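You operate a simulated robot arm through the tools that you are given. There is no shell and no other tool. Be economical: measure what you need, move in short steps, check, and stop when the job is done.

You run a simulated two-armed robot. Do the job below in one go: nothing can be reset, and whatever is moved stays where it is left.

Task
Stack the 40 mm test pot from the top of the glazing bench on top of the 35 mm test pot. Take the lid off the wash tub and lay it down on the top of the glazing bench. Fetch the cone stand from the top of the glazing bench and set it on the top of the steel stand. Put the numbered pot that says "3" from the top of the glazing bench on the left end of the clay table and the numbered pot marked "1" on top of the marked lump there. Fetch the cream dish and set it on top of the grey round batt. Put the 1.2 m belt from the top of the glazing bench in the ar tray and the 1.8 m belt on top of the slumped pot. Open the tile drawer, take the teal jar and put it in the inside of the tile drawer, then shut the drawer. Take the scrub brush and leave it on the base of the height gauge. Any order will do. Set down upright: cone stand, numbered pot, teal jar.

The check looks at the end state, three seconds after you hand in, the way a careful person would. Anything else that was tipped, shoved, dropped, spilled or broken makes it a failure. Lids that push on must go on centred and level and be pressed home; caps that screw on are set level and turned clockwise until they are tight.

Robot
Two 6-joint arms with two-finger parallel grippers on one trunk, on a base that drives. Base frame: it is fixed to the floor where the robot stands at the start and does not move with it; the origin is under the middle of the robot, x ahead of it, y to its left, z up. Units: mm, degrees, N and s.
The left shoulder is at the start at [60, 187, 1147], the right one opposite. Places, roughly: base of the height gauge (14x15 cm) [-920, 4080, 880]; belt [500, 750, 750]; cone stand [750, 0, 750]; cream dish (10x10x3 cm) [500, 500, 400]; grey round batt [-1000, 1500, 250]; inside of the tile drawer [600, 0, 700]; left end of the clay table [400, -2000, 800]; marked lump [1000, 0, 1000]; numbered pot [750, -250, 1000]; scrub brush (9x4x5 cm) [700, 1300, 900]; slumped pot (8x8x5 cm) [700, 500, 900]; teal jar [500, 500, 1000]; test pot [500, 0, 750]; tile drawer [600, 0, 700]; top of the steel stand [-1200, 100, 800]; tray (21x13 cm) [-1320, -80, 800]; wash tub [500, 0, 1000]. Payload 1.57 kg a hand.
Tool frame (each hand has its own): the origin (TCP) lies between the finger pads and is the grasp point; the fingertips stand 30 mm ahead of it; z points along the fingers, y is the line along which they close. The gripper opens to 110 mm. The fingers are 24 mm wide and 12 mm thick; the gripper's body (48 by 112 mm) begins 78 mm behind the TCP.
Orientation is told as [roll, pitch, yaw] about the base's x, y, z axes, in that order, counted from this pose: with the fingers straight down and closing along the base's y, the tool's x points along the base's -x, its y along +y and its z along -z.

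Tools
- The arms move only by the tool servo_tool. It takes "left_steps", "right_steps" or both (then of equal length, played together; a hand with none holds still); each is a list that holds one entry, the list of rows, each a list of 7 numbers: the shift along the base's x, y, z in mm, then the turn, a rotation vector about the base's x, y, z in degrees, then the opening, from 0 (shut) to 1 (fully open). In form: [[[x, y, z, ax, ay, az, hand], ...]]. A call has 1 to 8 rows; each row shifts and turns the commanded pose from where the row before left it. Rows are played at 5 a second. More than 50 mm and 8.6 degrees between two rows, or a gripper value outside its range, and nothing of the call is played. A pose out of reach is approached as far as the arm can. The call stops where the force on the tool passes 40 N (or 10 N more than at its start, if that is more) or the arm is blocked; 0.2 s more then pass. Each finger travels about 153 mm/s and halts on what it meets, pressing with about 25 N; the grip force reading is that of the motor and also rises with nothing between the fingers. The clock runs only during rows and for 0.2 s after the last one: add rows that do not move to give the fingers time. It gives the time, the measured TCP pose, the force on the tool (base axes), the opening and the grip force at its end, in the units of the frame above (readings bear some noise), with the torque about the TCP (base axes, N m) and any sound that the robot's microphone picked up.
- Cameras (640 x 400 px; columns grow to the right, rows downward): "scene" is now at [7.5, 46.3, 1680.7]; the picture's right is [0.42, -0.91, 0.00], its down [-0.79, -0.37, -0.50] and it looks along [0.45, 0.21, -0.87] (base axes); focal length 276 px, centre (320, 200). "left" rides on the left gripper at [70, -16, -141] in its tool frame; the picture's right is [0.23, 0.97, 0.00], its down [-0.86, 0.20, -0.48] and it looks along [-0.47, 0.11, 0.88] (tool axes); focal length 222 px, centre (320, 200). "right" rides on the right gripper at [70, 16, -141] in its tool frame; the picture's right is [-0.23, 0.97, 0.00], its down [-0.86, -0.20, -0.48] and it looks along [-0.47, -0.11, 0.88] (tool axes); focal length 222 px, centre (320, 200). There is no depth. A picture from a camera that has moved, and an enlarged one, comes with that camera's place and axes in the base frame and with its lens. The place of the scene camera against the robot may be out by one fixed shift of up to 25 mm in any direction.
- get_image(camera): a new picture of that camera. It takes no simulated time.
- move_column(by): slides the trunk up (or, below 0, down) by that many mm; the arms and the scene camera ride with it, the base frame stays. It gives what a move gives, with no picture.
- drive_base(legs): drives the robot by 1 to 6 legs, each [ahead, left, turn to the left] in mm, mm and degrees, along the robot's own axes; the way and the turn of a leg run together, so that a leg with both is an arc; at most 1500 mm and 180 degrees a leg. The arms and the cameras ride along, it lands a little off, and it stops where it bumps. It gives what a move gives.
- turn_head(pan, tilt): turns the head with the scene camera to pan (to the left, within 86 degrees either way) and tilt (down, from -29 to 69), counted from straight ahead of the robot. It gives what a move gives.
- enlarge(camera, box): a new picture of the part [left, top, right, bottom] of that camera's present view, enlarged. It takes no simulated time.
- hand_in(): hands the job in; it is judged then, once.

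Go step by step. Nothing tells you exact positions but the pictures and the camera data: compare them with the known pose of the tool, close in by small moves and look again before you grip or let go. The budget is 535 turns and 316 pictures, counting those below and the enlarged ones. Unless the task says otherwise, let go and move clear before handing in.

The tools are called after "Emit:" as name(argument=value, ...) on one line, values as JSON. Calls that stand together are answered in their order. servo_tool: Moves the arms, as the interface text tells. Its arguments: {"type":"object","properties":{"left_steps":{"type":"array","items":{"type":"array","items":{"type":"array","items":{"type":"number"}}}},"right_steps":{"type":"array","items":{"type":"array","items":{"type":"array","items":{"type":"number"}}}}},"required":[]} The other tools are called the same way: move_column (by) slides the trunk up or down; drive_base (legs) drives the base; turn_head (pan, tilt) turns the head that bears the scene camera; get_image (camera) takes a picture; enlarge (camera, box) takes an enlarged picture of a part of a camera's view; hand_in () hands the job in.

At the start:

```text
time_s: 0.0
left_tool_pos: [406.7, 254.8, 1193.5]
left_tcp_rot: [-0.1, 0.0, 0.0]
left_contact_force: [-0.2, -0.4, 0.2]
left_torque: [-0.01, 0.02, -0.02]
left_opening: 110.2
left_finger_force: 0.0
right_tool_pos: [433.7, -121.0, 1145.5]
right_tcp_rot: [-0.1, 0.0, -0.1]
right_contact_force: [-0.5, 0.4, -0.2]
right_torque: [-0.03, 0.02, 0.0]
right_opening: 110.0
right_finger_force: 0.1
trunk travel left (down, up): [-775.0, 215.0]
robot x, y, heading: [-0.1, 3.5, 0.1]
head pan, tilt: [25.0, 60.0]
```

scene: 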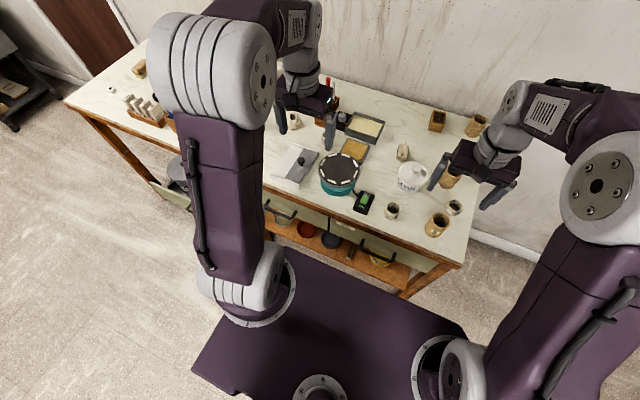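
right: 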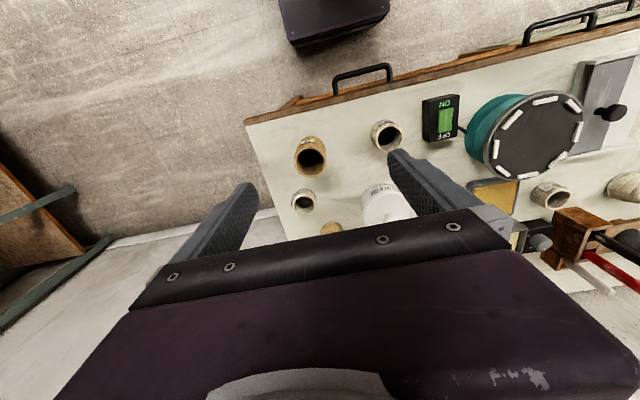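
left: 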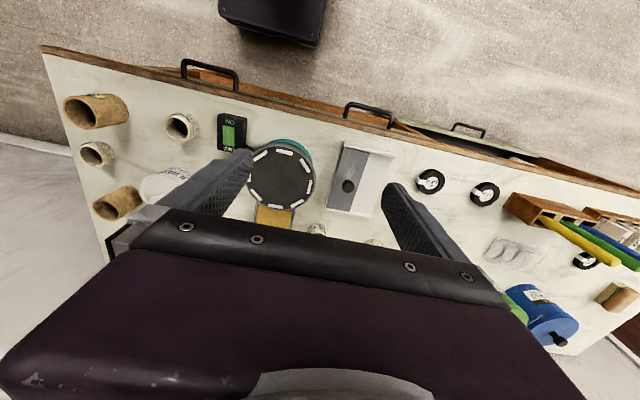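

The glazing bench lies ahead with many small items; I will look around first with the head.

Emit:
turn_head(pan=0, tilt=35)

Emit:
get_image(camera="scene")

Emit:
turn_head(pan=60, tilt=30)

Emit:
get_image(camera="scene")

Emit:
turn_head(pan=-70, tilt=30)

Emit:
get_image(camera="scene")

```text
time_s: 0.9
left_tool_pos: [404.8, 254.0, 1194.0]
left_tcp_rot: [-0.1, 0.1, 0.0]
left_contact_force: [0.5, -1.2, 0.5]
left_torque: [0.03, -0.01, -0.01]
left_opening: 109.7
left_finger_force: 0.1
right_tool_pos: [434.0, -120.7, 1144.8]
right_tcp_rot: [0.0, 0.0, 0.0]
right_contact_force: [0.3, -0.3, 0.0]
right_torque: [0.01, 0.01, 0.03]
right_opening: 110.1
right_finger_force: 0.1
trunk travel left (down, up): [-775.0, 215.0]
robot x, y, heading: [0.2, -0.6, 0.2]
head pan, tilt: [0.0, 35.0]
```

```text
312 pictures are left
camera scene: at [35.1, 18.3, 1714.9], right [0.0, -1.0, 0.0], down [-0.57, 0.0, -0.82], along [0.82, 0.0, -0.57], focal length 276 px, centre (320, 200)
```

scene: 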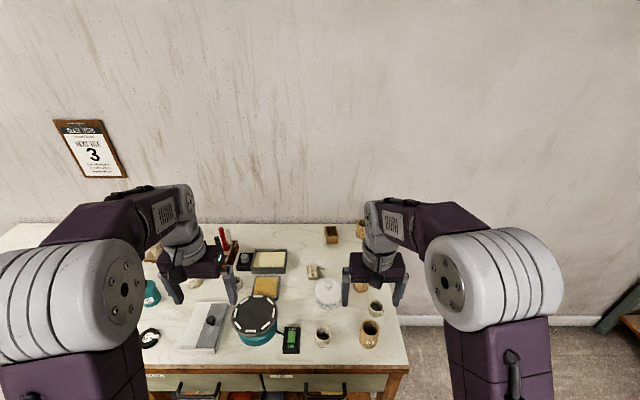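

```text
time_s: 2.2
left_tool_pos: [405.5, 254.0, 1194.0]
left_tcp_rot: [0.0, 0.0, 0.0]
left_contact_force: [-0.8, -0.5, -0.1]
left_torque: [-0.02, 0.01, 0.0]
left_opening: 109.8
left_finger_force: 0.1
right_tool_pos: [432.7, -120.5, 1145.1]
right_tcp_rot: [0.0, 0.0, 0.1]
right_contact_force: [0.6, 0.0, -0.8]
right_torque: [-0.04, 0.03, 0.0]
right_opening: 110.0
right_finger_force: 0.1
trunk travel left (down, up): [-775.0, 215.0]
robot x, y, heading: [-1.9, -1.8, 0.2]
head pan, tilt: [60.0, 30.0]
```

```text
311 pictures are left
camera scene: at [-7.5, 96.4, 1722.8], right [0.87, -0.5, 0.0], down [-0.25, -0.43, -0.87], along [0.43, 0.75, -0.5], focal length 276 px, centre (320, 200)
```

scene: 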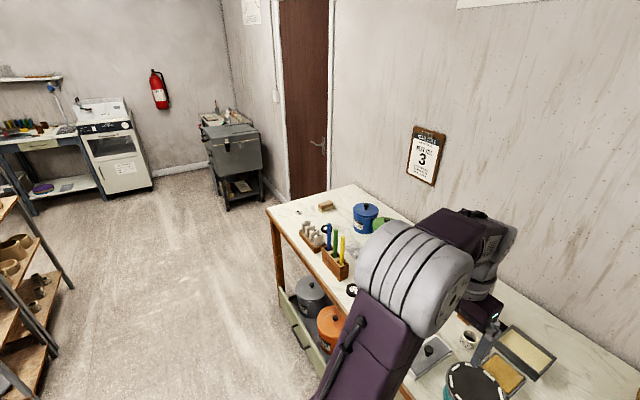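

```text
time_s: 4.3
left_tool_pos: [404.2, 253.9, 1193.1]
left_tcp_rot: [0.0, -0.1, 0.0]
left_contact_force: [0.2, -1.3, -0.1]
left_torque: [-0.01, 0.0, 0.0]
left_opening: 110.1
left_finger_force: 0.0
right_tool_pos: [432.8, -119.6, 1144.7]
right_tcp_rot: [-0.1, 0.0, 0.0]
right_contact_force: [1.0, -0.3, 0.0]
right_torque: [-0.01, 0.01, -0.03]
right_opening: 110.0
right_finger_force: 0.1
trunk travel left (down, up): [-775.0, 215.0]
robot x, y, heading: [-2.6, 0.5, -0.1]
head pan, tilt: [-70.0, 30.0]
```

```text
310 pictures are left
camera scene: at [-21.9, -66.8, 1722.8], right [-0.94, -0.34, 0.0], down [-0.17, 0.47, -0.87], along [0.3, -0.81, -0.5], focal length 276 px, centre (320, 200)
```

scene: 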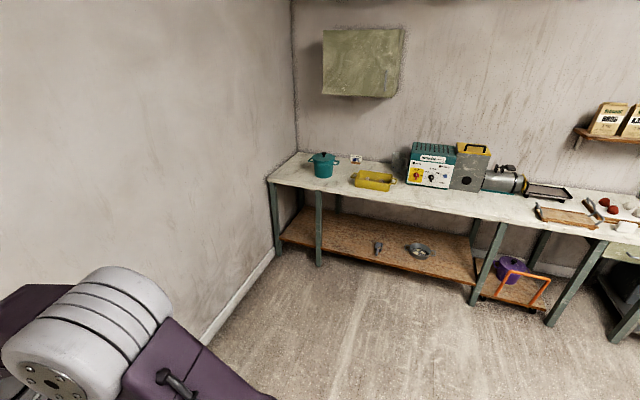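

I see the clay table to the right; now closer looks at the bench top.

Emit:
turn_head(pan=0, tilt=55)

Emit:
enlarge(camera="scene", box=[180, 0, 440, 170])

Emit:
enlarge(camera="scene", box=[120, 130, 440, 330])

```text
time_s: 5.7
left_tool_pos: [404.8, 253.5, 1194.0]
left_tcp_rot: [0.0, 0.0, 0.1]
left_contact_force: [-0.1, -0.3, 0.2]
left_torque: [-0.03, -0.02, 0.01]
left_opening: 110.1
left_finger_force: 0.0
right_tool_pos: [432.7, -121.3, 1144.8]
right_tcp_rot: [0.0, 0.0, 0.0]
right_contact_force: [0.0, -0.3, 0.0]
right_torque: [-0.01, 0.01, 0.02]
right_opening: 110.1
right_finger_force: 0.0
trunk travel left (down, up): [-775.0, 215.0]
robot x, y, heading: [2.6, -0.8, 0.0]
head pan, tilt: [0.0, 55.0]
```

```text
2.35 times, centred on (310, 85) of scene
camera zoom: at [19.3, 18.0, 1686.8], right [0.0, -1.0, 0.0], down [-0.82, 0.0, -0.57], along [0.57, 0.0, -0.82], focal length 648 px, centre (344, 471)
```

zoom: 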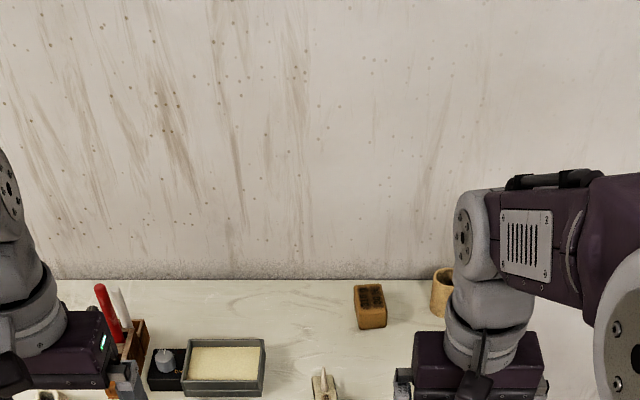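

```text
2.00 times, centred on (280, 230) of scene
camera zoom: at [19.3, 18.0, 1686.8], right [0.0, -1.0, 0.0], down [-0.82, 0.0, -0.57], along [0.57, 0.0, -0.82], focal length 551 px, centre (400, 140)
```

zoom: 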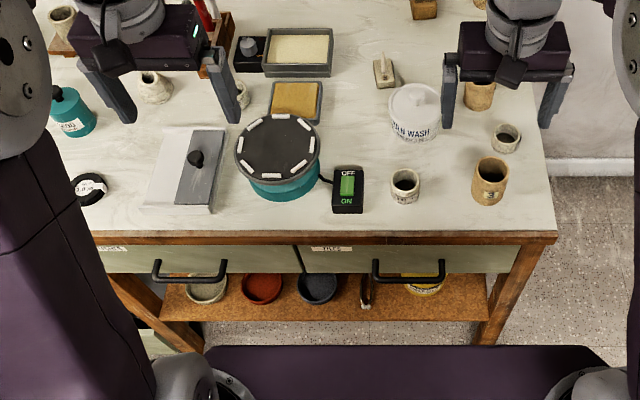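

Emit:
turn_head(pan=86, tilt=20)

Emit:
get_image(camera="scene")

Emit:
turn_head(pan=-86, tilt=20)

Emit:
get_image(camera="scene")

Emit:
enlarge(camera="scene", box=[120, 120, 440, 320])

```text
time_s: 7.3
left_tool_pos: [404.5, 254.1, 1192.8]
left_tcp_rot: [0.0, -0.1, -0.1]
left_contact_force: [0.8, -0.2, 0.2]
left_torque: [-0.01, -0.01, -0.01]
left_opening: 110.2
left_finger_force: 0.1
right_tool_pos: [432.9, -121.6, 1144.4]
right_tcp_rot: [-0.1, -0.1, -0.1]
right_contact_force: [-0.7, -0.7, -0.3]
right_torque: [-0.03, 0.01, 0.0]
right_opening: 109.9
right_finger_force: 0.0
trunk travel left (down, up): [-775.0, 215.0]
robot x, y, heading: [-2.6, -0.5, -0.1]
head pan, tilt: [85.9, 20.0]
```

```text
307 pictures are left
camera scene: at [-46.2, 111.0, 1738.8], right [1.0, -0.07, 0.0], down [-0.02, -0.34, -0.94], along [0.07, 0.94, -0.34], focal length 276 px, centre (320, 200)
```

scene: 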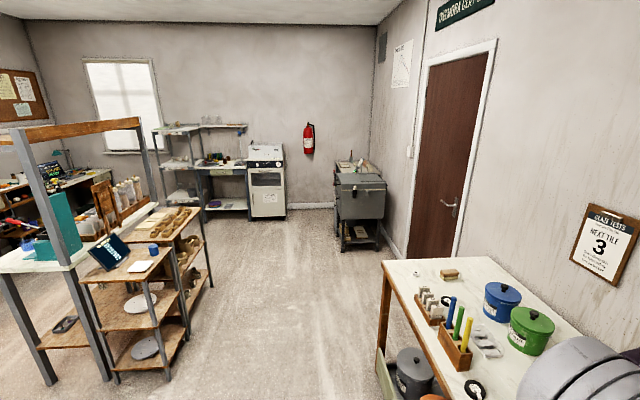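

```text
time_s: 9.9
left_tool_pos: [405.3, 253.8, 1192.5]
left_tcp_rot: [0.0, 0.0, 0.0]
left_contact_force: [-0.6, -0.8, 0.0]
left_torque: [0.0, 0.02, 0.0]
left_opening: 110.0
left_finger_force: 0.0
right_tool_pos: [433.6, -121.0, 1144.0]
right_tcp_rot: [0.0, 0.0, 0.0]
right_contact_force: [0.4, 1.0, 0.0]
right_torque: [-0.01, -0.01, 0.01]
right_opening: 109.9
right_finger_force: 0.0
trunk travel left (down, up): [-775.0, 215.0]
robot x, y, heading: [3.4, 0.5, 0.1]
head pan, tilt: [-85.9, 20.0]
```

```text
306 pictures are left
camera scene: at [-46.2, -74.7, 1738.9], right [-1.0, -0.07, 0.0], down [-0.02, 0.34, -0.94], along [0.07, -0.94, -0.34], focal length 276 px, centre (320, 200)
```

scene: 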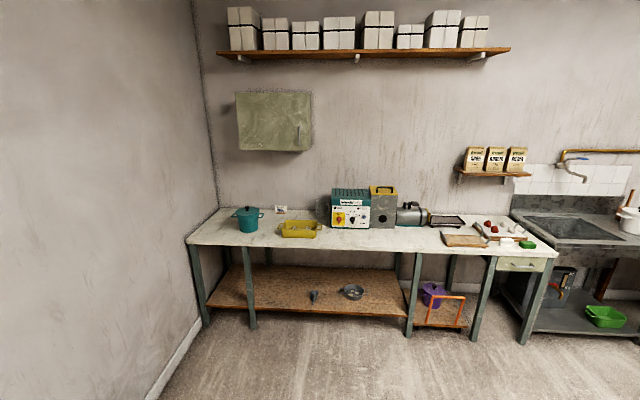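

```text
2.00 times, centred on (280, 220) of scene
camera zoom: at [-46.2, -74.7, 1738.9], right [-1.0, -0.07, 0.0], down [-0.02, 0.34, -0.94], along [0.07, -0.94, -0.34], focal length 551 px, centre (400, 160)
```

zoom: 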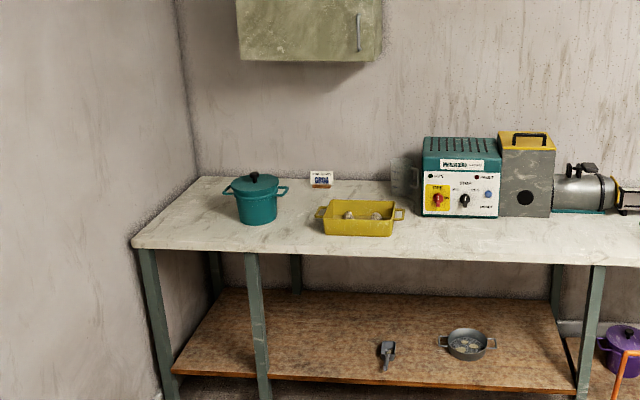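

Emit:
enlarge(camera="right", box=[240, 60, 480, 240])

Emit:
enlarge(camera="left", box=[400, 140, 640, 300])

Emit:
turn_head(pan=65, tilt=35)

Emit:
enlarge(camera="scene", box=[260, 140, 500, 300])

```text
2.22 times, centred on (360, 150) of right
camera zoom: at [364.5, -104.1, 1285.6], right [0.23, 0.97, 0.0], down [0.86, -0.2, 0.48], along [0.47, -0.11, -0.88], focal length 494 px, centre (231, 311)
```

zoom: 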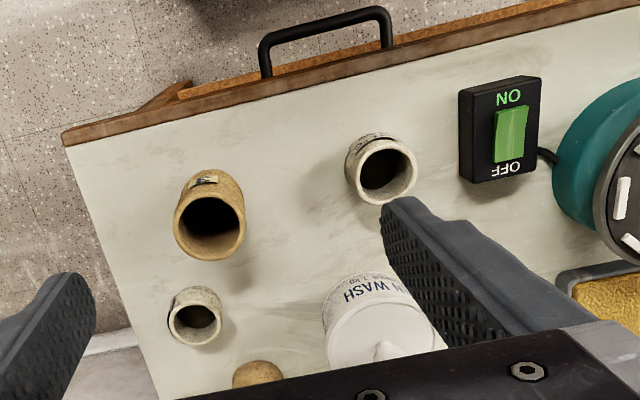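

```text
2.50 times, centred on (520, 220) of left
camera zoom: at [335.6, 238.1, 1334.7], right [-0.23, 0.97, 0.0], down [0.86, 0.2, 0.48], along [0.47, 0.11, -0.88], focal length 555 px, centre (-180, 150)
```

zoom: 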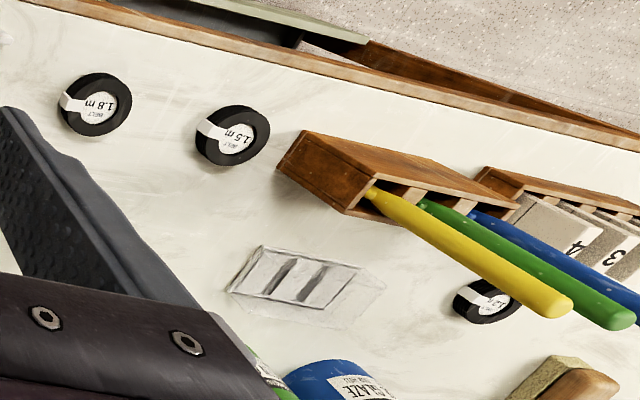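

```text
time_s: 12.3
left_tool_pos: [406.1, 254.8, 1193.6]
left_tcp_rot: [0.0, 0.0, 0.0]
left_contact_force: [-0.4, -0.1, -0.9]
left_torque: [-0.01, 0.0, 0.03]
left_opening: 109.8
left_finger_force: 0.1
right_tool_pos: [433.6, -121.4, 1145.1]
right_tcp_rot: [0.0, 0.0, 0.0]
right_contact_force: [0.0, 0.2, 0.1]
right_torque: [0.01, 0.01, 0.02]
right_opening: 110.0
right_finger_force: 0.0
trunk travel left (down, up): [-775.0, 215.0]
robot x, y, heading: [3.1, -2.5, -0.2]
head pan, tilt: [65.0, 35.0]
```

```text
2.50 times, centred on (380, 220) of scene
camera zoom: at [-15.6, 97.9, 1715.0], right [0.91, -0.42, 0.0], down [-0.24, -0.52, -0.82], along [0.35, 0.74, -0.57], focal length 689 px, centre (170, 150)
```

zoom: 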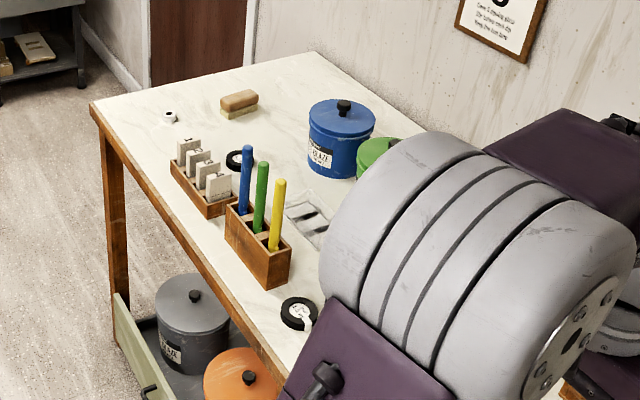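

Bench left half shows belts, racks and the scrub brush at the far end. I'll drive left along the bench to survey it better.

Emit:
drive_base(legs=[[-150, 0, 0], [0, 900, 0]])

Emit:
turn_head(pan=0, tilt=50)

Emit:
get_image(camera="scene")

Emit:
enlarge(camera="scene", box=[120, 60, 440, 260])

Emit:
get_image(camera="right")

```text
time_s: 17.9
left_tool_pos: [256.2, 1141.0, 1193.7]
left_tcp_rot: [0.0, 0.0, 0.1]
left_contact_force: [0.1, 0.0, 0.0]
left_torque: [0.03, -0.03, 0.03]
left_opening: 109.9
left_finger_force: 0.0
right_tool_pos: [284.5, 765.5, 1144.7]
right_tcp_rot: [-0.1, 0.0, 0.0]
right_contact_force: [0.1, 0.3, -0.1]
right_torque: [0.0, 0.03, 0.03]
right_opening: 109.9
right_finger_force: 0.0
trunk travel left (down, up): [-775.0, 215.0]
robot x, y, heading: [-149.2, 889.2, 0.1]
head pan, tilt: [65.0, 35.0]
```

```text
time_s: 19.3
left_tool_pos: [255.5, 1141.4, 1194.0]
left_tcp_rot: [0.0, 0.1, 0.1]
left_contact_force: [0.1, -0.1, 0.1]
left_torque: [-0.01, -0.04, 0.0]
left_opening: 110.0
left_finger_force: 0.1
right_tool_pos: [284.0, 766.1, 1145.0]
right_tcp_rot: [0.0, 0.0, 0.2]
right_contact_force: [-0.1, 0.2, -0.8]
right_torque: [-0.01, 0.0, 0.01]
right_opening: 109.9
right_finger_force: 0.1
trunk travel left (down, up): [-775.0, 215.0]
robot x, y, heading: [-152.8, 885.0, -0.0]
head pan, tilt: [0.0, 50.0]
```

```text
301 pictures are left
camera scene: at [-124.8, 905.3, 1693.3], right [0.0, -1.0, 0.0], down [-0.77, 0.0, -0.64], along [0.64, 0.0, -0.77], focal length 276 px, centre (320, 200)
```

scene: 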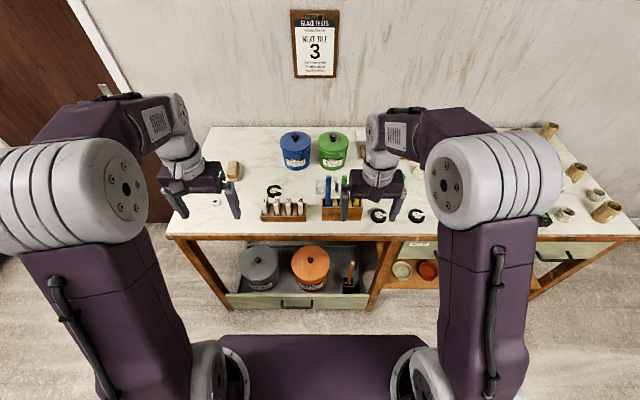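

```text
2.00 times, centred on (280, 160) of scene
camera zoom: at [-124.8, 905.3, 1693.3], right [0.0, -1.0, 0.0], down [-0.77, 0.0, -0.64], along [0.64, 0.0, -0.77], focal length 551 px, centre (400, 280)
```

zoom: 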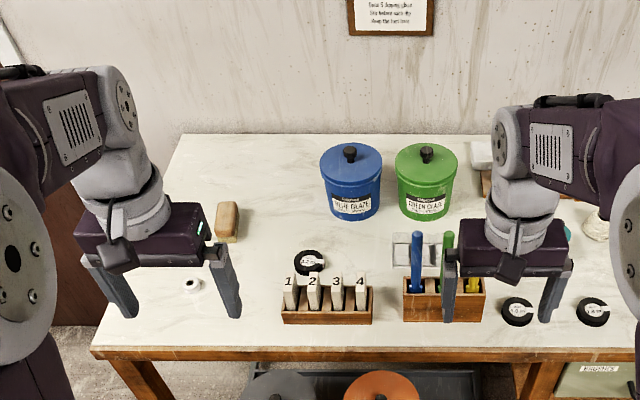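

```text
299 pictures are left
camera right: at [215.8, 783.7, 1285.7], right [0.22, 0.97, 0.0], down [0.86, -0.2, 0.48], along [0.47, -0.11, -0.88], focal length 222 px, centre (320, 200)
```

right: 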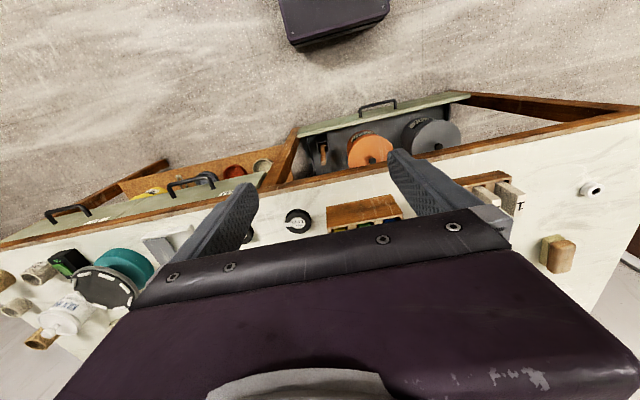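

Now turn around to view what is behind the start place.

Emit:
drive_base(legs=[[0, -500, 0], [0, 0, 180]])

Emit:
turn_head(pan=0, tilt=35)

Emit:
get_image(camera="scene")

Emit:
turn_head(pan=-45, tilt=35)

Emit:
get_image(camera="scene")

Emit:
turn_head(pan=50, tilt=35)

Emit:
get_image(camera="scene")

```text
time_s: 29.6
left_tool_pos: [-554.0, 139.1, 1194.4]
left_tcp_rot: [0.0, 0.0, -179.6]
left_contact_force: [0.3, 0.6, 0.1]
left_torque: [0.0, 0.01, -0.03]
left_opening: 110.1
left_finger_force: 0.1
right_tool_pos: [-585.0, 513.6, 1144.0]
right_tcp_rot: [0.0, 0.0, -179.5]
right_contact_force: [0.1, 0.6, 0.6]
right_torque: [0.01, -0.02, 0.03]
right_opening: 109.8
right_finger_force: 0.1
trunk travel left (down, up): [-775.0, 215.0]
robot x, y, heading: [-153.9, 397.0, -179.6]
head pan, tilt: [0.0, 50.0]
```

```text
time_s: 30.3
left_tool_pos: [-553.5, 138.4, 1194.0]
left_tcp_rot: [0.0, -0.1, -179.6]
left_contact_force: [0.0, -0.5, -0.5]
left_torque: [-0.01, -0.02, 0.03]
left_opening: 110.1
left_finger_force: 0.0
right_tool_pos: [-585.5, 514.0, 1145.2]
right_tcp_rot: [0.1, 0.0, -179.5]
right_contact_force: [-0.6, 0.4, 0.2]
right_torque: [-0.01, -0.04, 0.01]
right_opening: 110.1
right_finger_force: 0.0
trunk travel left (down, up): [-775.0, 215.0]
robot x, y, heading: [-153.6, 397.7, -179.3]
head pan, tilt: [0.0, 35.0]
```

```text
298 pictures are left
camera scene: at [-171.9, 413.4, 1714.9], right [-0.01, 1.0, 0.0], down [0.57, 0.0, -0.82], along [-0.82, -0.01, -0.57], focal length 276 px, centre (320, 200)
```

scene: 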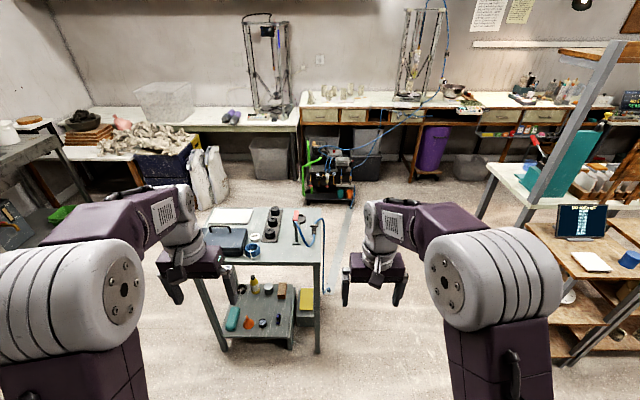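

```text
time_s: 31.4
left_tool_pos: [-553.7, 138.3, 1194.4]
left_tcp_rot: [0.0, 0.0, -179.5]
left_contact_force: [0.0, -0.4, -0.1]
left_torque: [0.0, -0.04, 0.01]
left_opening: 109.8
left_finger_force: 0.1
right_tool_pos: [-585.4, 512.7, 1143.7]
right_tcp_rot: [0.0, 0.1, -179.5]
right_contact_force: [0.4, 0.2, -0.2]
right_torque: [-0.01, 0.02, -0.03]
right_opening: 110.3
right_finger_force: 0.1
trunk travel left (down, up): [-775.0, 215.0]
robot x, y, heading: [-153.4, 395.1, -179.5]
head pan, tilt: [-45.0, 35.0]
```

```text
297 pictures are left
camera scene: at [-146.8, 475.8, 1715.0], right [0.7, 0.71, 0.0], down [0.41, -0.4, -0.82], along [-0.58, 0.57, -0.57], focal length 276 px, centre (320, 200)
```

scene: 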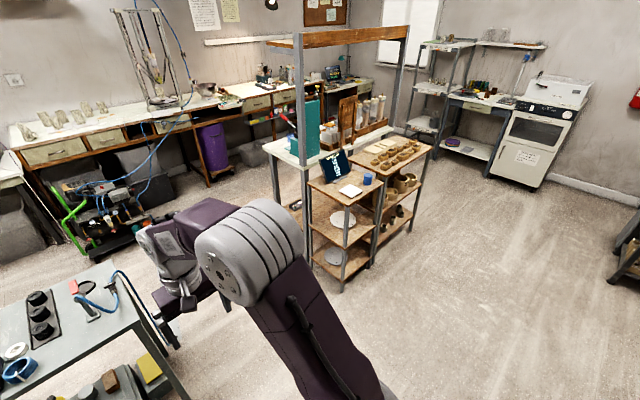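

```text
time_s: 33.2
left_tool_pos: [-554.1, 137.3, 1194.3]
left_tcp_rot: [0.0, 0.0, -179.5]
left_contact_force: [-0.5, 0.3, -0.1]
left_torque: [-0.02, -0.01, 0.02]
left_opening: 109.9
left_finger_force: 0.0
right_tool_pos: [-584.1, 513.8, 1144.0]
right_tcp_rot: [0.1, 0.1, -179.5]
right_contact_force: [-0.7, 0.9, 0.5]
right_torque: [-0.03, -0.06, -0.01]
right_opening: 110.0
right_finger_force: 0.0
trunk travel left (down, up): [-775.0, 215.0]
robot x, y, heading: [-154.3, 394.2, -179.5]
head pan, tilt: [50.0, 35.0]
```

```text
296 pictures are left
camera scene: at [-140.1, 346.3, 1715.0], right [-0.77, 0.64, 0.0], down [0.37, 0.44, -0.82], along [-0.52, -0.63, -0.57], focal length 276 px, centre (320, 200)
```

scene: 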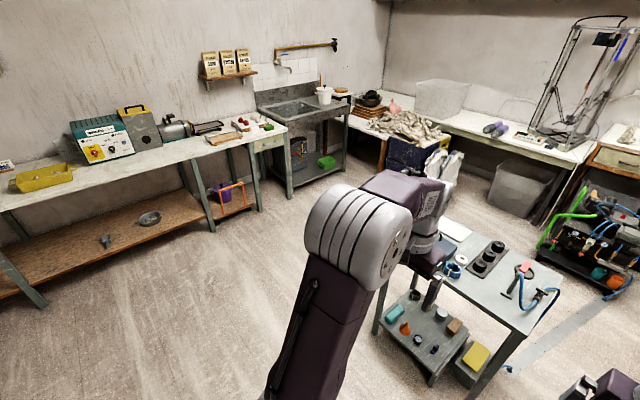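

I've seen the surroundings. Now test how far the left arm reaches forward with the tool down, in free air.

Emit:
servo_tool(left_steps=[[[-50, 0, -30, 0, 0, 0, 1], [-50, 0, -40, 0, 0, 0, 1], [-50, 0, -40, 0, 0, 0, 1], [-50, 0, -40, 0, 0, 0, 1], [-50, 0, -40, 0, 0, 0, 1], [-50, 0, -40, 0, 0, 0, 1], [-50, 0, 0, 0, 0, 0, 1], [0, 0, 0, 0, 0, 0, 1]]])

Emit:
turn_head(pan=20, tilt=50)

Emit:
get_image(camera="scene")

```text
refused: row 1 steps farther than a row can; nothing moved
```

```text
time_s: 34.1
left_tool_pos: [-553.1, 139.7, 1193.3]
left_tcp_rot: [0.0, 0.0, -179.6]
left_contact_force: [-0.7, 0.6, -0.3]
left_torque: [0.02, 0.02, 0.02]
left_opening: 110.0
left_finger_force: 0.1
right_tool_pos: [-585.5, 512.8, 1144.3]
right_tcp_rot: [0.0, 0.1, -179.6]
right_contact_force: [0.0, 0.3, 0.0]
right_torque: [0.0, 0.01, -0.01]
right_opening: 110.2
right_finger_force: 0.0
trunk travel left (down, up): [-775.0, 215.0]
robot x, y, heading: [-153.2, 396.2, -179.4]
head pan, tilt: [20.0, 50.0]
```

```text
295 pictures are left
camera scene: at [-156.0, 387.1, 1693.3], right [-0.35, 0.94, 0.0], down [0.72, 0.27, -0.64], along [-0.6, -0.23, -0.77], focal length 276 px, centre (320, 200)
```

scene: 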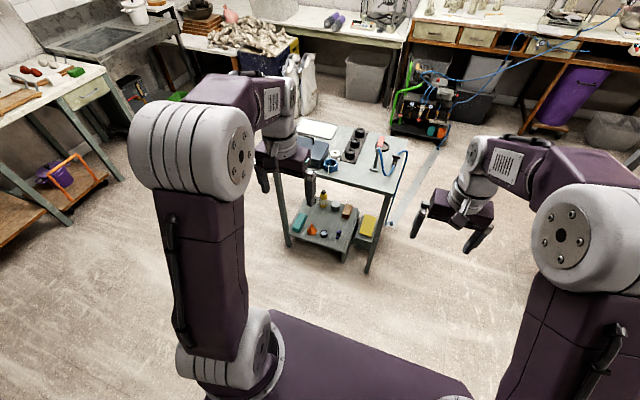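

Emit:
servo_tool(left_steps=[[[-35, 0, -35, 0, 0, 0, 1], [-35, 0, -35, 0, 0, 0, 1], [-35, 0, -35, 0, 0, 0, 1], [-35, 0, -35, 0, 0, 0, 1], [-35, 0, -35, 0, 0, 0, 1], [-35, 0, -35, 0, 0, 0, 1], [-35, 0, -35, 0, 0, 0, 1], [0, 0, 0, 0, 0, 0, 1]]])

Emit:
get_image(camera="scene")

Emit:
get_image(camera="left")

```text
time_s: 35.9
left_tool_pos: [-742.5, 142.5, 959.5]
left_tcp_rot: [-0.1, 0.1, -179.6]
left_contact_force: [-1.0, 0.2, -0.4]
left_torque: [-0.02, 0.0, 0.0]
left_opening: 110.2
left_finger_force: 0.2
left hand out of reach, approached as far as the arm can: row 6, 7
right_tool_pos: [-586.0, 513.4, 1144.5]
right_tcp_rot: [0.1, 0.0, -179.5]
right_contact_force: [-0.4, 0.3, 0.0]
right_torque: [0.0, -0.01, 0.0]
right_opening: 109.7
right_finger_force: 0.1
trunk travel left (down, up): [-775.0, 215.0]
robot x, y, heading: [-151.1, 394.2, -179.4]
head pan, tilt: [20.0, 50.0]
```

```text
294 pictures are left
camera scene: at [-156.3, 387.3, 1693.3], right [-0.35, 0.94, 0.0], down [0.72, 0.27, -0.64], along [-0.6, -0.22, -0.77], focal length 276 px, centre (320, 200)
```

scene: 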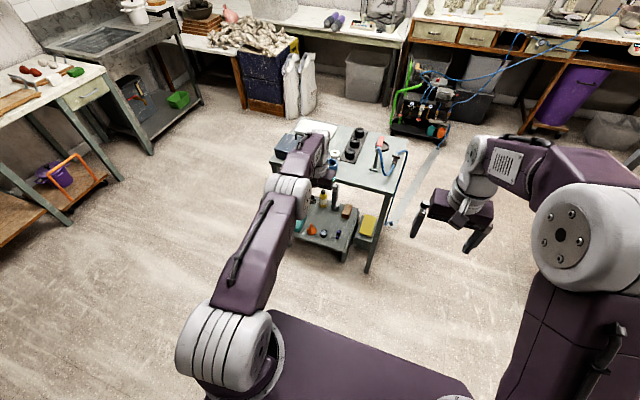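

```text
293 pictures are left
camera left: at [-673.5, 160.5, 1101.9], right [0.23, -0.97, 0.0], down [-0.85, -0.21, 0.48], along [-0.46, -0.11, -0.88], focal length 222 px, centre (320, 200)
```

left: 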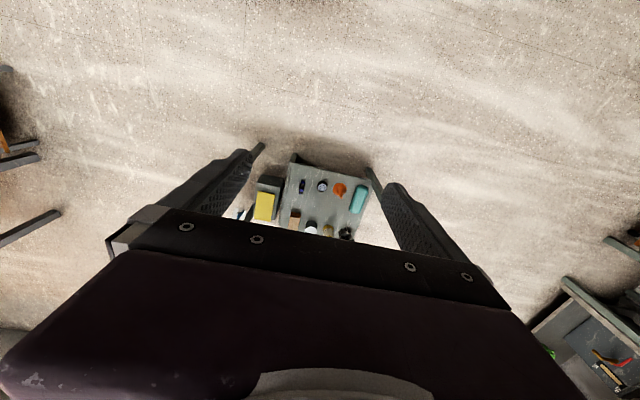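

Emit:
servo_tool(left_steps=[[[40, 0, 30, 0, 0, 0, 1], [40, 0, 30, 0, 0, 0, 1], [40, 0, 30, 0, 0, 0, 1], [40, 0, 30, 0, 0, 0, 1], [40, 0, 30, 0, 0, 0, 1], [40, 0, 30, 0, 0, 0, 1], [0, 0, 0, 0, 0, 0, 1]]])

Emit:
turn_head(pan=0, tilt=69)

Emit:
get_image(camera="scene")

```text
time_s: 37.5
left_tool_pos: [-505.4, 142.3, 1140.5]
left_tcp_rot: [0.0, 0.1, -179.5]
left_contact_force: [-0.2, -0.7, 0.0]
left_torque: [0.0, -0.02, 0.05]
left_opening: 110.0
left_finger_force: 0.1
right_tool_pos: [-585.8, 514.0, 1143.8]
right_tcp_rot: [0.0, 0.0, -179.5]
right_contact_force: [-0.9, -0.5, -0.4]
right_torque: [0.0, -0.02, 0.0]
right_opening: 109.9
right_finger_force: 0.1
trunk travel left (down, up): [-775.0, 215.0]
robot x, y, heading: [-149.1, 396.5, -179.7]
head pan, tilt: [20.0, 50.0]
```

```text
time_s: 38.3
left_tool_pos: [-504.3, 143.0, 1140.0]
left_tcp_rot: [0.0, 0.0, -179.5]
left_contact_force: [-0.4, -0.3, -0.3]
left_torque: [0.0, 0.01, -0.02]
left_opening: 109.8
left_finger_force: 0.1
right_tool_pos: [-585.2, 514.1, 1144.7]
right_tcp_rot: [0.0, -0.1, -179.4]
right_contact_force: [0.3, -0.7, -0.5]
right_torque: [0.01, -0.03, 0.02]
right_opening: 110.4
right_finger_force: 0.0
trunk travel left (down, up): [-775.0, 215.0]
robot x, y, heading: [-146.0, 398.2, -179.6]
head pan, tilt: [0.0, 68.8]
```

```text
292 pictures are left
camera scene: at [-139.8, 413.5, 1671.4], right [-0.01, 1.0, 0.0], down [0.93, 0.01, -0.36], along [-0.36, 0.0, -0.93], focal length 276 px, centre (320, 200)
```

scene: 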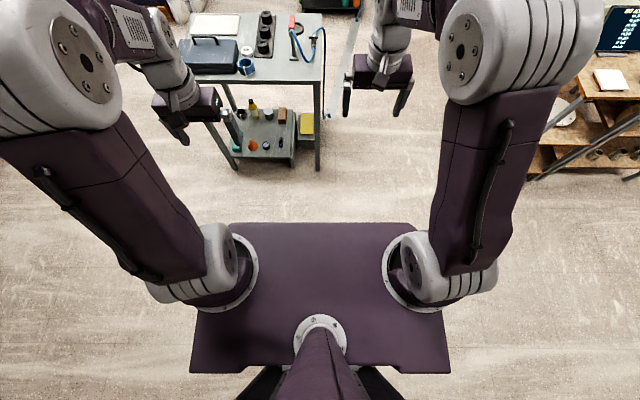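

Reach is about 590 mm ahead, so I need to know how near the bench the base can stand. I turn back and lower the trunk to look under the bench.

Emit:
drive_base(legs=[[200, 0, 0], [0, 0, 180]])

Emit:
move_column(by=-500)

Emit:
turn_head(pan=0, tilt=30)

Emit:
get_image(camera="scene")

```text
time_s: 47.2
left_tool_pos: [12.0, 633.0, 1141.7]
left_tcp_rot: [0.0, 0.1, -1.6]
left_contact_force: [0.7, -0.2, 0.1]
left_torque: [0.02, 0.0, 0.03]
left_opening: 109.9
left_finger_force: 0.0
right_tool_pos: [78.7, 260.5, 1144.3]
right_tcp_rot: [0.0, 0.0, -1.6]
right_contact_force: [-0.1, 0.2, -0.3]
right_torque: [0.03, 0.02, -0.01]
right_opening: 110.0
right_finger_force: 0.0
trunk travel left (down, up): [-775.0, 215.0]
robot x, y, heading: [-353.9, 394.9, -1.5]
head pan, tilt: [0.0, 68.8]
```

```text
refused: -500 is not a number from -400 to 400
```

```text
time_s: 48.2
left_tool_pos: [12.6, 634.0, 1140.3]
left_tcp_rot: [0.0, 0.0, -1.6]
left_contact_force: [-0.2, -0.2, -0.7]
left_torque: [0.0, 0.0, 0.0]
left_opening: 110.2
left_finger_force: 0.0
right_tool_pos: [78.8, 260.4, 1144.6]
right_tcp_rot: [0.1, 0.0, -1.6]
right_contact_force: [0.7, -0.8, -1.4]
right_torque: [-0.01, 0.0, -0.05]
right_opening: 110.1
right_finger_force: 0.0
trunk travel left (down, up): [-775.0, 215.0]
robot x, y, heading: [-351.7, 391.0, -1.7]
head pan, tilt: [0.0, 30.0]
```

```text
291 pictures are left
camera scene: at [-313.3, 411.2, 1722.7], right [-0.03, -1.0, 0.0], down [-0.5, 0.01, -0.87], along [0.87, -0.02, -0.5], focal length 276 px, centre (320, 200)
```

scene: 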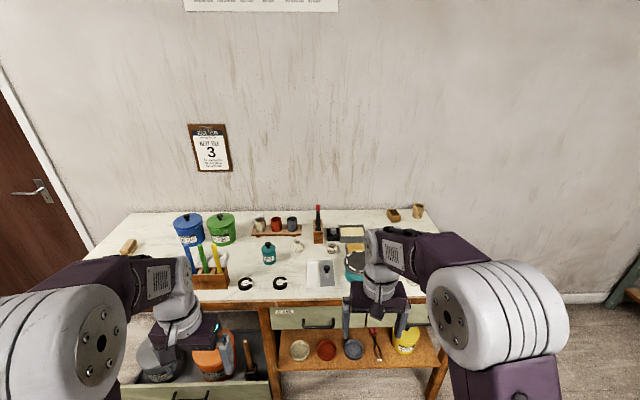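

Emit:
enlarge(camera="scene", box=[220, 190, 460, 310])

Emit:
move_column(by=-400)

Emit:
move_column(by=-200)

Emit:
get_image(camera="scene")

```text
2.67 times, centred on (340, 250) of scene
camera zoom: at [-313.3, 411.2, 1722.7], right [-0.03, -1.0, 0.0], down [-0.5, 0.01, -0.87], along [0.87, -0.02, -0.5], focal length 735 px, centre (267, 67)
```

zoom: 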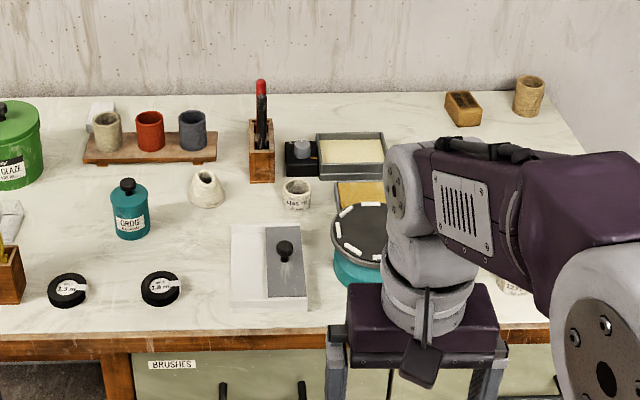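

```text
time_s: 52.1
left_tool_pos: [13.0, 634.0, 740.5]
left_tcp_rot: [0.1, 0.1, -1.7]
left_contact_force: [0.4, -0.3, 0.4]
left_torque: [0.0, -0.02, -0.01]
left_opening: 110.1
left_finger_force: 0.0
right_tool_pos: [77.5, 260.9, 745.6]
right_tcp_rot: [0.0, 0.0, -1.7]
right_contact_force: [0.8, -0.7, 0.6]
right_torque: [-0.03, -0.02, -0.02]
right_opening: 110.2
right_finger_force: 0.1
trunk travel left (down, up): [-375.0, 615.0]
robot x, y, heading: [-351.7, 393.8, -1.6]
head pan, tilt: [0.0, 30.0]
```

```text
time_s: 54.2
left_tool_pos: [11.4, 634.7, 540.4]
left_tcp_rot: [0.0, 0.0, -1.6]
left_contact_force: [0.3, -0.2, 0.0]
left_torque: [-0.03, 0.01, 0.01]
left_opening: 110.2
left_finger_force: 0.1
right_tool_pos: [78.7, 259.7, 545.9]
right_tcp_rot: [0.0, -0.1, -1.6]
right_contact_force: [0.5, 0.3, 0.0]
right_torque: [0.01, 0.03, 0.0]
right_opening: 110.1
right_finger_force: 0.0
trunk travel left (down, up): [-175.0, 815.0]
robot x, y, heading: [-355.8, 393.0, -1.6]
head pan, tilt: [0.0, 30.0]
```

```text
289 pictures are left
camera scene: at [-313.4, 411.2, 1122.8], right [-0.03, -1.0, 0.0], down [-0.5, 0.01, -0.87], along [0.87, -0.02, -0.5], focal length 276 px, centre (320, 200)
```

scene: 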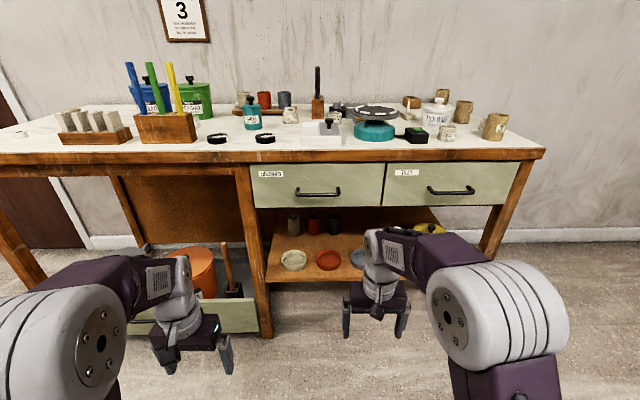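

Emit:
enlarge(camera="scene", box=[340, 80, 540, 160])

Emit:
enlarge(camera="scene", box=[200, 80, 400, 160])

Emit:
enlarge(camera="scene", box=[240, 200, 480, 320])

```text
3.20 times, centred on (440, 120) of scene
camera zoom: at [-313.4, 411.2, 1122.8], right [-0.03, -1.0, 0.0], down [-0.5, 0.01, -0.87], along [0.87, -0.02, -0.5], focal length 882 px, centre (-64, 456)
```

zoom: 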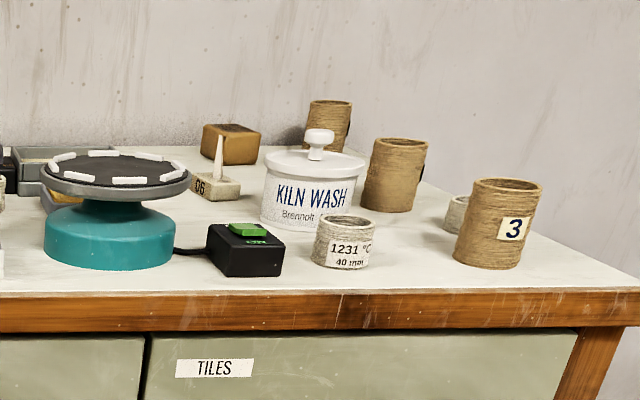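

```text
3.20 times, centred on (300, 120) of scene
camera zoom: at [-313.4, 411.2, 1122.8], right [-0.03, -1.0, 0.0], down [-0.5, 0.01, -0.87], along [0.87, -0.02, -0.5], focal length 882 px, centre (384, 456)
```

zoom: 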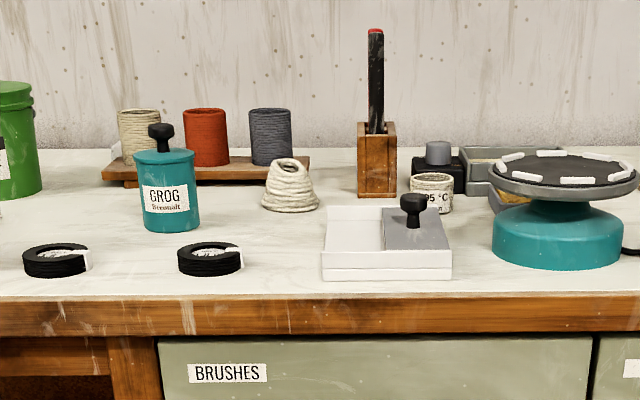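

```text
2.67 times, centred on (360, 260) of scene
camera zoom: at [-313.4, 411.2, 1122.8], right [-0.03, -1.0, 0.0], down [-0.5, 0.01, -0.87], along [0.87, -0.02, -0.5], focal length 735 px, centre (213, 40)
```

zoom: 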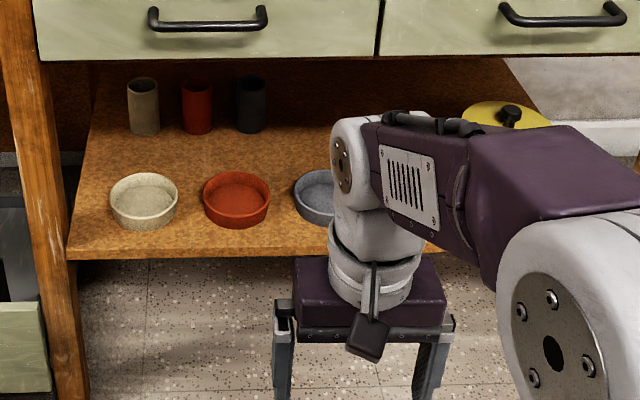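

The bench is now well understood. I'll drive around to its right end, facing along it, to work on the pots.

Emit:
move_column(by=400)

Emit:
move_column(by=100)

Emit:
drive_base(legs=[[0, -1250, 1.6], [1170, 0, 0], [0, 0, 90]])

Emit:
turn_head(pan=0, tilt=45)

Emit:
get_image(camera="scene")

```text
time_s: 58.1
left_tool_pos: [12.9, 634.5, 939.7]
left_tcp_rot: [0.0, -0.1, -1.6]
left_contact_force: [-0.5, -0.9, 0.5]
left_torque: [-0.03, -0.02, 0.03]
left_opening: 110.2
left_finger_force: 0.1
right_tool_pos: [79.4, 260.6, 945.0]
right_tcp_rot: [0.1, 0.0, -1.6]
right_contact_force: [0.4, -0.1, 0.3]
right_torque: [-0.02, 0.0, 0.01]
right_opening: 110.0
right_finger_force: 0.0
trunk travel left (down, up): [-575.0, 415.0]
robot x, y, heading: [-346.3, 392.2, -1.4]
head pan, tilt: [0.0, 30.0]
```

```text
time_s: 59.4
left_tool_pos: [12.7, 634.2, 1040.4]
left_tcp_rot: [0.0, 0.0, -1.6]
left_contact_force: [-0.6, 0.9, -0.3]
left_torque: [0.0, -0.01, 0.01]
left_opening: 109.9
left_finger_force: 0.1
right_tool_pos: [80.2, 260.1, 1045.2]
right_tcp_rot: [0.0, 0.0, -1.5]
right_contact_force: [-0.2, -0.7, 1.5]
right_torque: [-0.04, -0.05, 0.01]
right_opening: 110.0
right_finger_force: 0.0
trunk travel left (down, up): [-675.0, 315.0]
robot x, y, heading: [-352.8, 392.6, -1.8]
head pan, tilt: [0.0, 30.0]
```

```text
time_s: 69.8
left_tool_pos: [929.6, -597.8, 1041.1]
left_tcp_rot: [0.0, -0.1, -0.1]
left_contact_force: [-0.2, 0.0, 0.6]
left_torque: [-0.02, -0.01, 0.01]
left_opening: 109.9
left_finger_force: 0.0
right_tool_pos: [995.4, -968.6, 1045.9]
right_tcp_rot: [-0.1, 1.6, 0.0]
right_contact_force: [-6.4, 1.0, 3.1]
right_torque: [-0.08, -0.9, -0.07]
right_opening: 110.1
right_finger_force: 0.1
trunk travel left (down, up): [-675.0, 315.0]
robot x, y, heading: [572.9, -846.4, 0.0]
head pan, tilt: [0.0, 30.0]
stopped in leg 2: the force on the tool passed its limit (the readings are from after the stop); the commanded pose is now the measured one
```

```text
time_s: 70.6
left_tool_pos: [929.0, -598.3, 1040.2]
left_tcp_rot: [-0.1, -0.1, -0.1]
left_contact_force: [0.9, -0.4, -0.6]
left_torque: [0.0, -0.02, -0.03]
left_opening: 109.8
left_finger_force: 0.1
right_tool_pos: [996.0, -969.9, 1045.3]
right_tcp_rot: [-0.1, 1.7, -0.2]
right_contact_force: [-7.9, 0.7, 2.1]
right_torque: [-0.05, -1.02, 0.01]
right_opening: 109.8
right_finger_force: 0.0
trunk travel left (down, up): [-675.0, 315.0]
robot x, y, heading: [576.3, -848.4, -0.1]
head pan, tilt: [0.0, 45.0]
```

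```text
285 pictures are left
camera scene: at [600.9, -829.1, 1600.3], right [0.0, -1.0, 0.0], down [-0.71, 0.0, -0.71], along [0.71, 0.0, -0.71], focal length 276 px, centre (320, 200)
```

scene: 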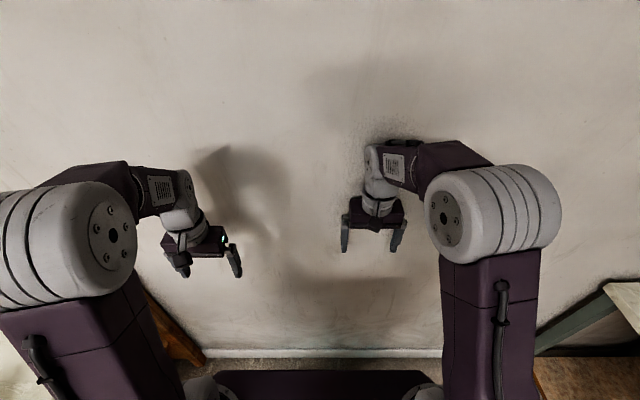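

The forearm touched the wall; I back off, then turn.

Emit:
drive_base(legs=[[-120, -60, 0], [0, 0, 90]])

Emit:
get_image(camera="scene")

```text
time_s: 75.7
left_tool_pos: [209.8, -550.3, 1040.1]
left_tcp_rot: [0.1, -0.1, 89.4]
left_contact_force: [-0.4, 0.4, 1.0]
left_torque: [0.02, 0.02, -0.03]
left_opening: 109.8
left_finger_force: 0.0
right_tool_pos: [582.2, -485.1, 1045.4]
right_tcp_rot: [-0.2, 1.8, 89.5]
right_contact_force: [-0.2, 0.6, -0.7]
right_torque: [-0.01, -0.01, -0.02]
right_opening: 110.0
right_finger_force: 0.0
trunk travel left (down, up): [-675.0, 315.0]
robot x, y, heading: [460.1, -910.1, 89.3]
head pan, tilt: [0.0, 45.0]
```

```text
284 pictures are left
camera scene: at [464.4, -868.5, 1600.2], right [1.0, -0.01, 0.0], down [-0.01, -0.71, -0.71], along [0.01, 0.71, -0.71], focal length 276 px, centre (320, 200)
```

scene: 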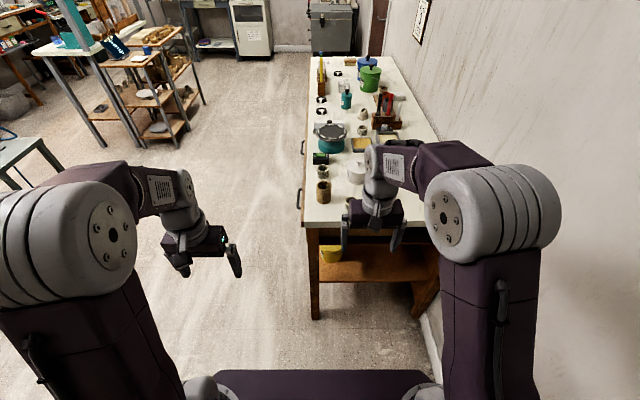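

Bench top is at about z 855. I close in on the right end.

Emit:
drive_base(legs=[[0, -140, 0.6], [290, 0, 0]])

Emit:
get_image(camera="scene")

Emit:
get_image(camera="right")

Emit:
get_image(camera="left")

```text
time_s: 78.6
left_tool_pos: [343.5, -262.2, 1039.0]
left_tcp_rot: [0.0, 0.1, 90.0]
left_contact_force: [-0.4, 0.2, 0.0]
left_torque: [0.02, 0.0, 0.01]
left_opening: 110.0
left_finger_force: 0.0
right_tool_pos: [715.4, -194.9, 1044.8]
right_tcp_rot: [-0.2, 1.7, 90.1]
right_contact_force: [-0.3, -0.3, -0.7]
right_torque: [0.0, 0.01, 0.01]
right_opening: 110.0
right_finger_force: 0.0
trunk travel left (down, up): [-675.0, 315.0]
robot x, y, heading: [594.8, -618.2, 89.8]
head pan, tilt: [0.0, 45.0]
```

```text
283 pictures are left
camera scene: at [601.7, -578.9, 1600.2], right [1.0, 0.0, 0.0], down [0.0, -0.71, -0.71], along [0.0, 0.71, -0.71], focal length 276 px, centre (320, 200)
```

scene: 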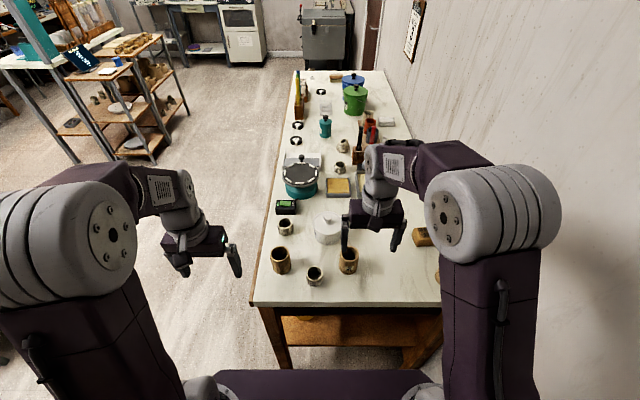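

```text
282 pictures are left
camera right: at [699.8, -259.3, 1188.0], right [-0.97, 0.23, -0.01], down [0.2, 0.87, 0.45], along [0.11, 0.44, -0.89], focal length 222 px, centre (320, 200)
```

right: 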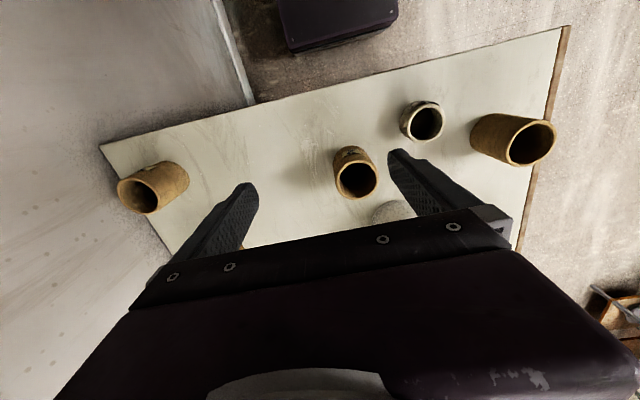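

```text
281 pictures are left
camera left: at [360.4, -331.8, 1181.4], right [-0.97, -0.23, 0.0], down [-0.2, 0.85, 0.48], along [-0.11, 0.47, -0.88], focal length 222 px, centre (320, 200)
```

left: 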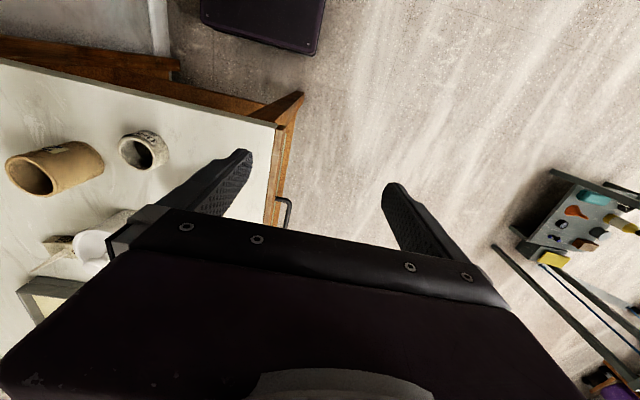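

Emit:
enlarge(camera="right", box=[100, 80, 580, 240])

Emit:
enlarge(camera="scene", box=[250, 140, 450, 300])

```text
1.33 times, centred on (340, 160) of right
camera zoom: at [699.8, -259.3, 1188.0], right [-0.97, 0.23, -0.01], down [0.2, 0.87, 0.45], along [0.11, 0.44, -0.89], focal length 296 px, centre (293, 253)
```

zoom: 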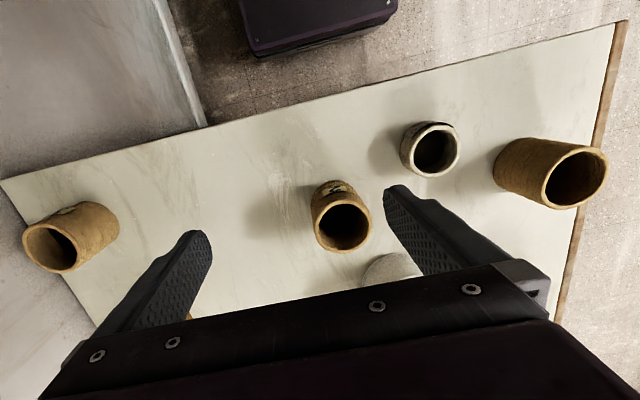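

```text
2.50 times, centred on (350, 220) of scene
camera zoom: at [601.7, -578.9, 1600.2], right [1.0, 0.0, 0.0], down [0.0, -0.71, -0.71], along [0.0, 0.71, -0.71], focal length 689 px, centre (245, 150)
```

zoom: 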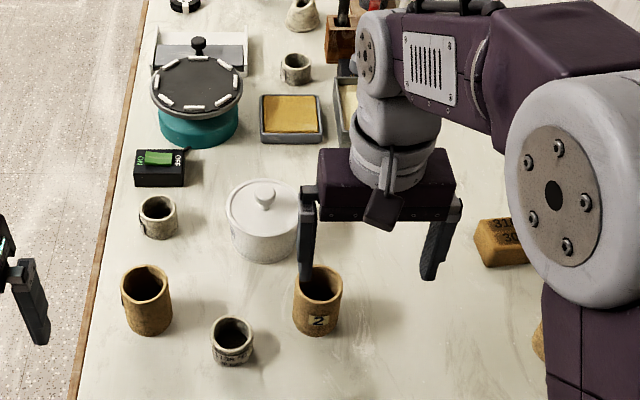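

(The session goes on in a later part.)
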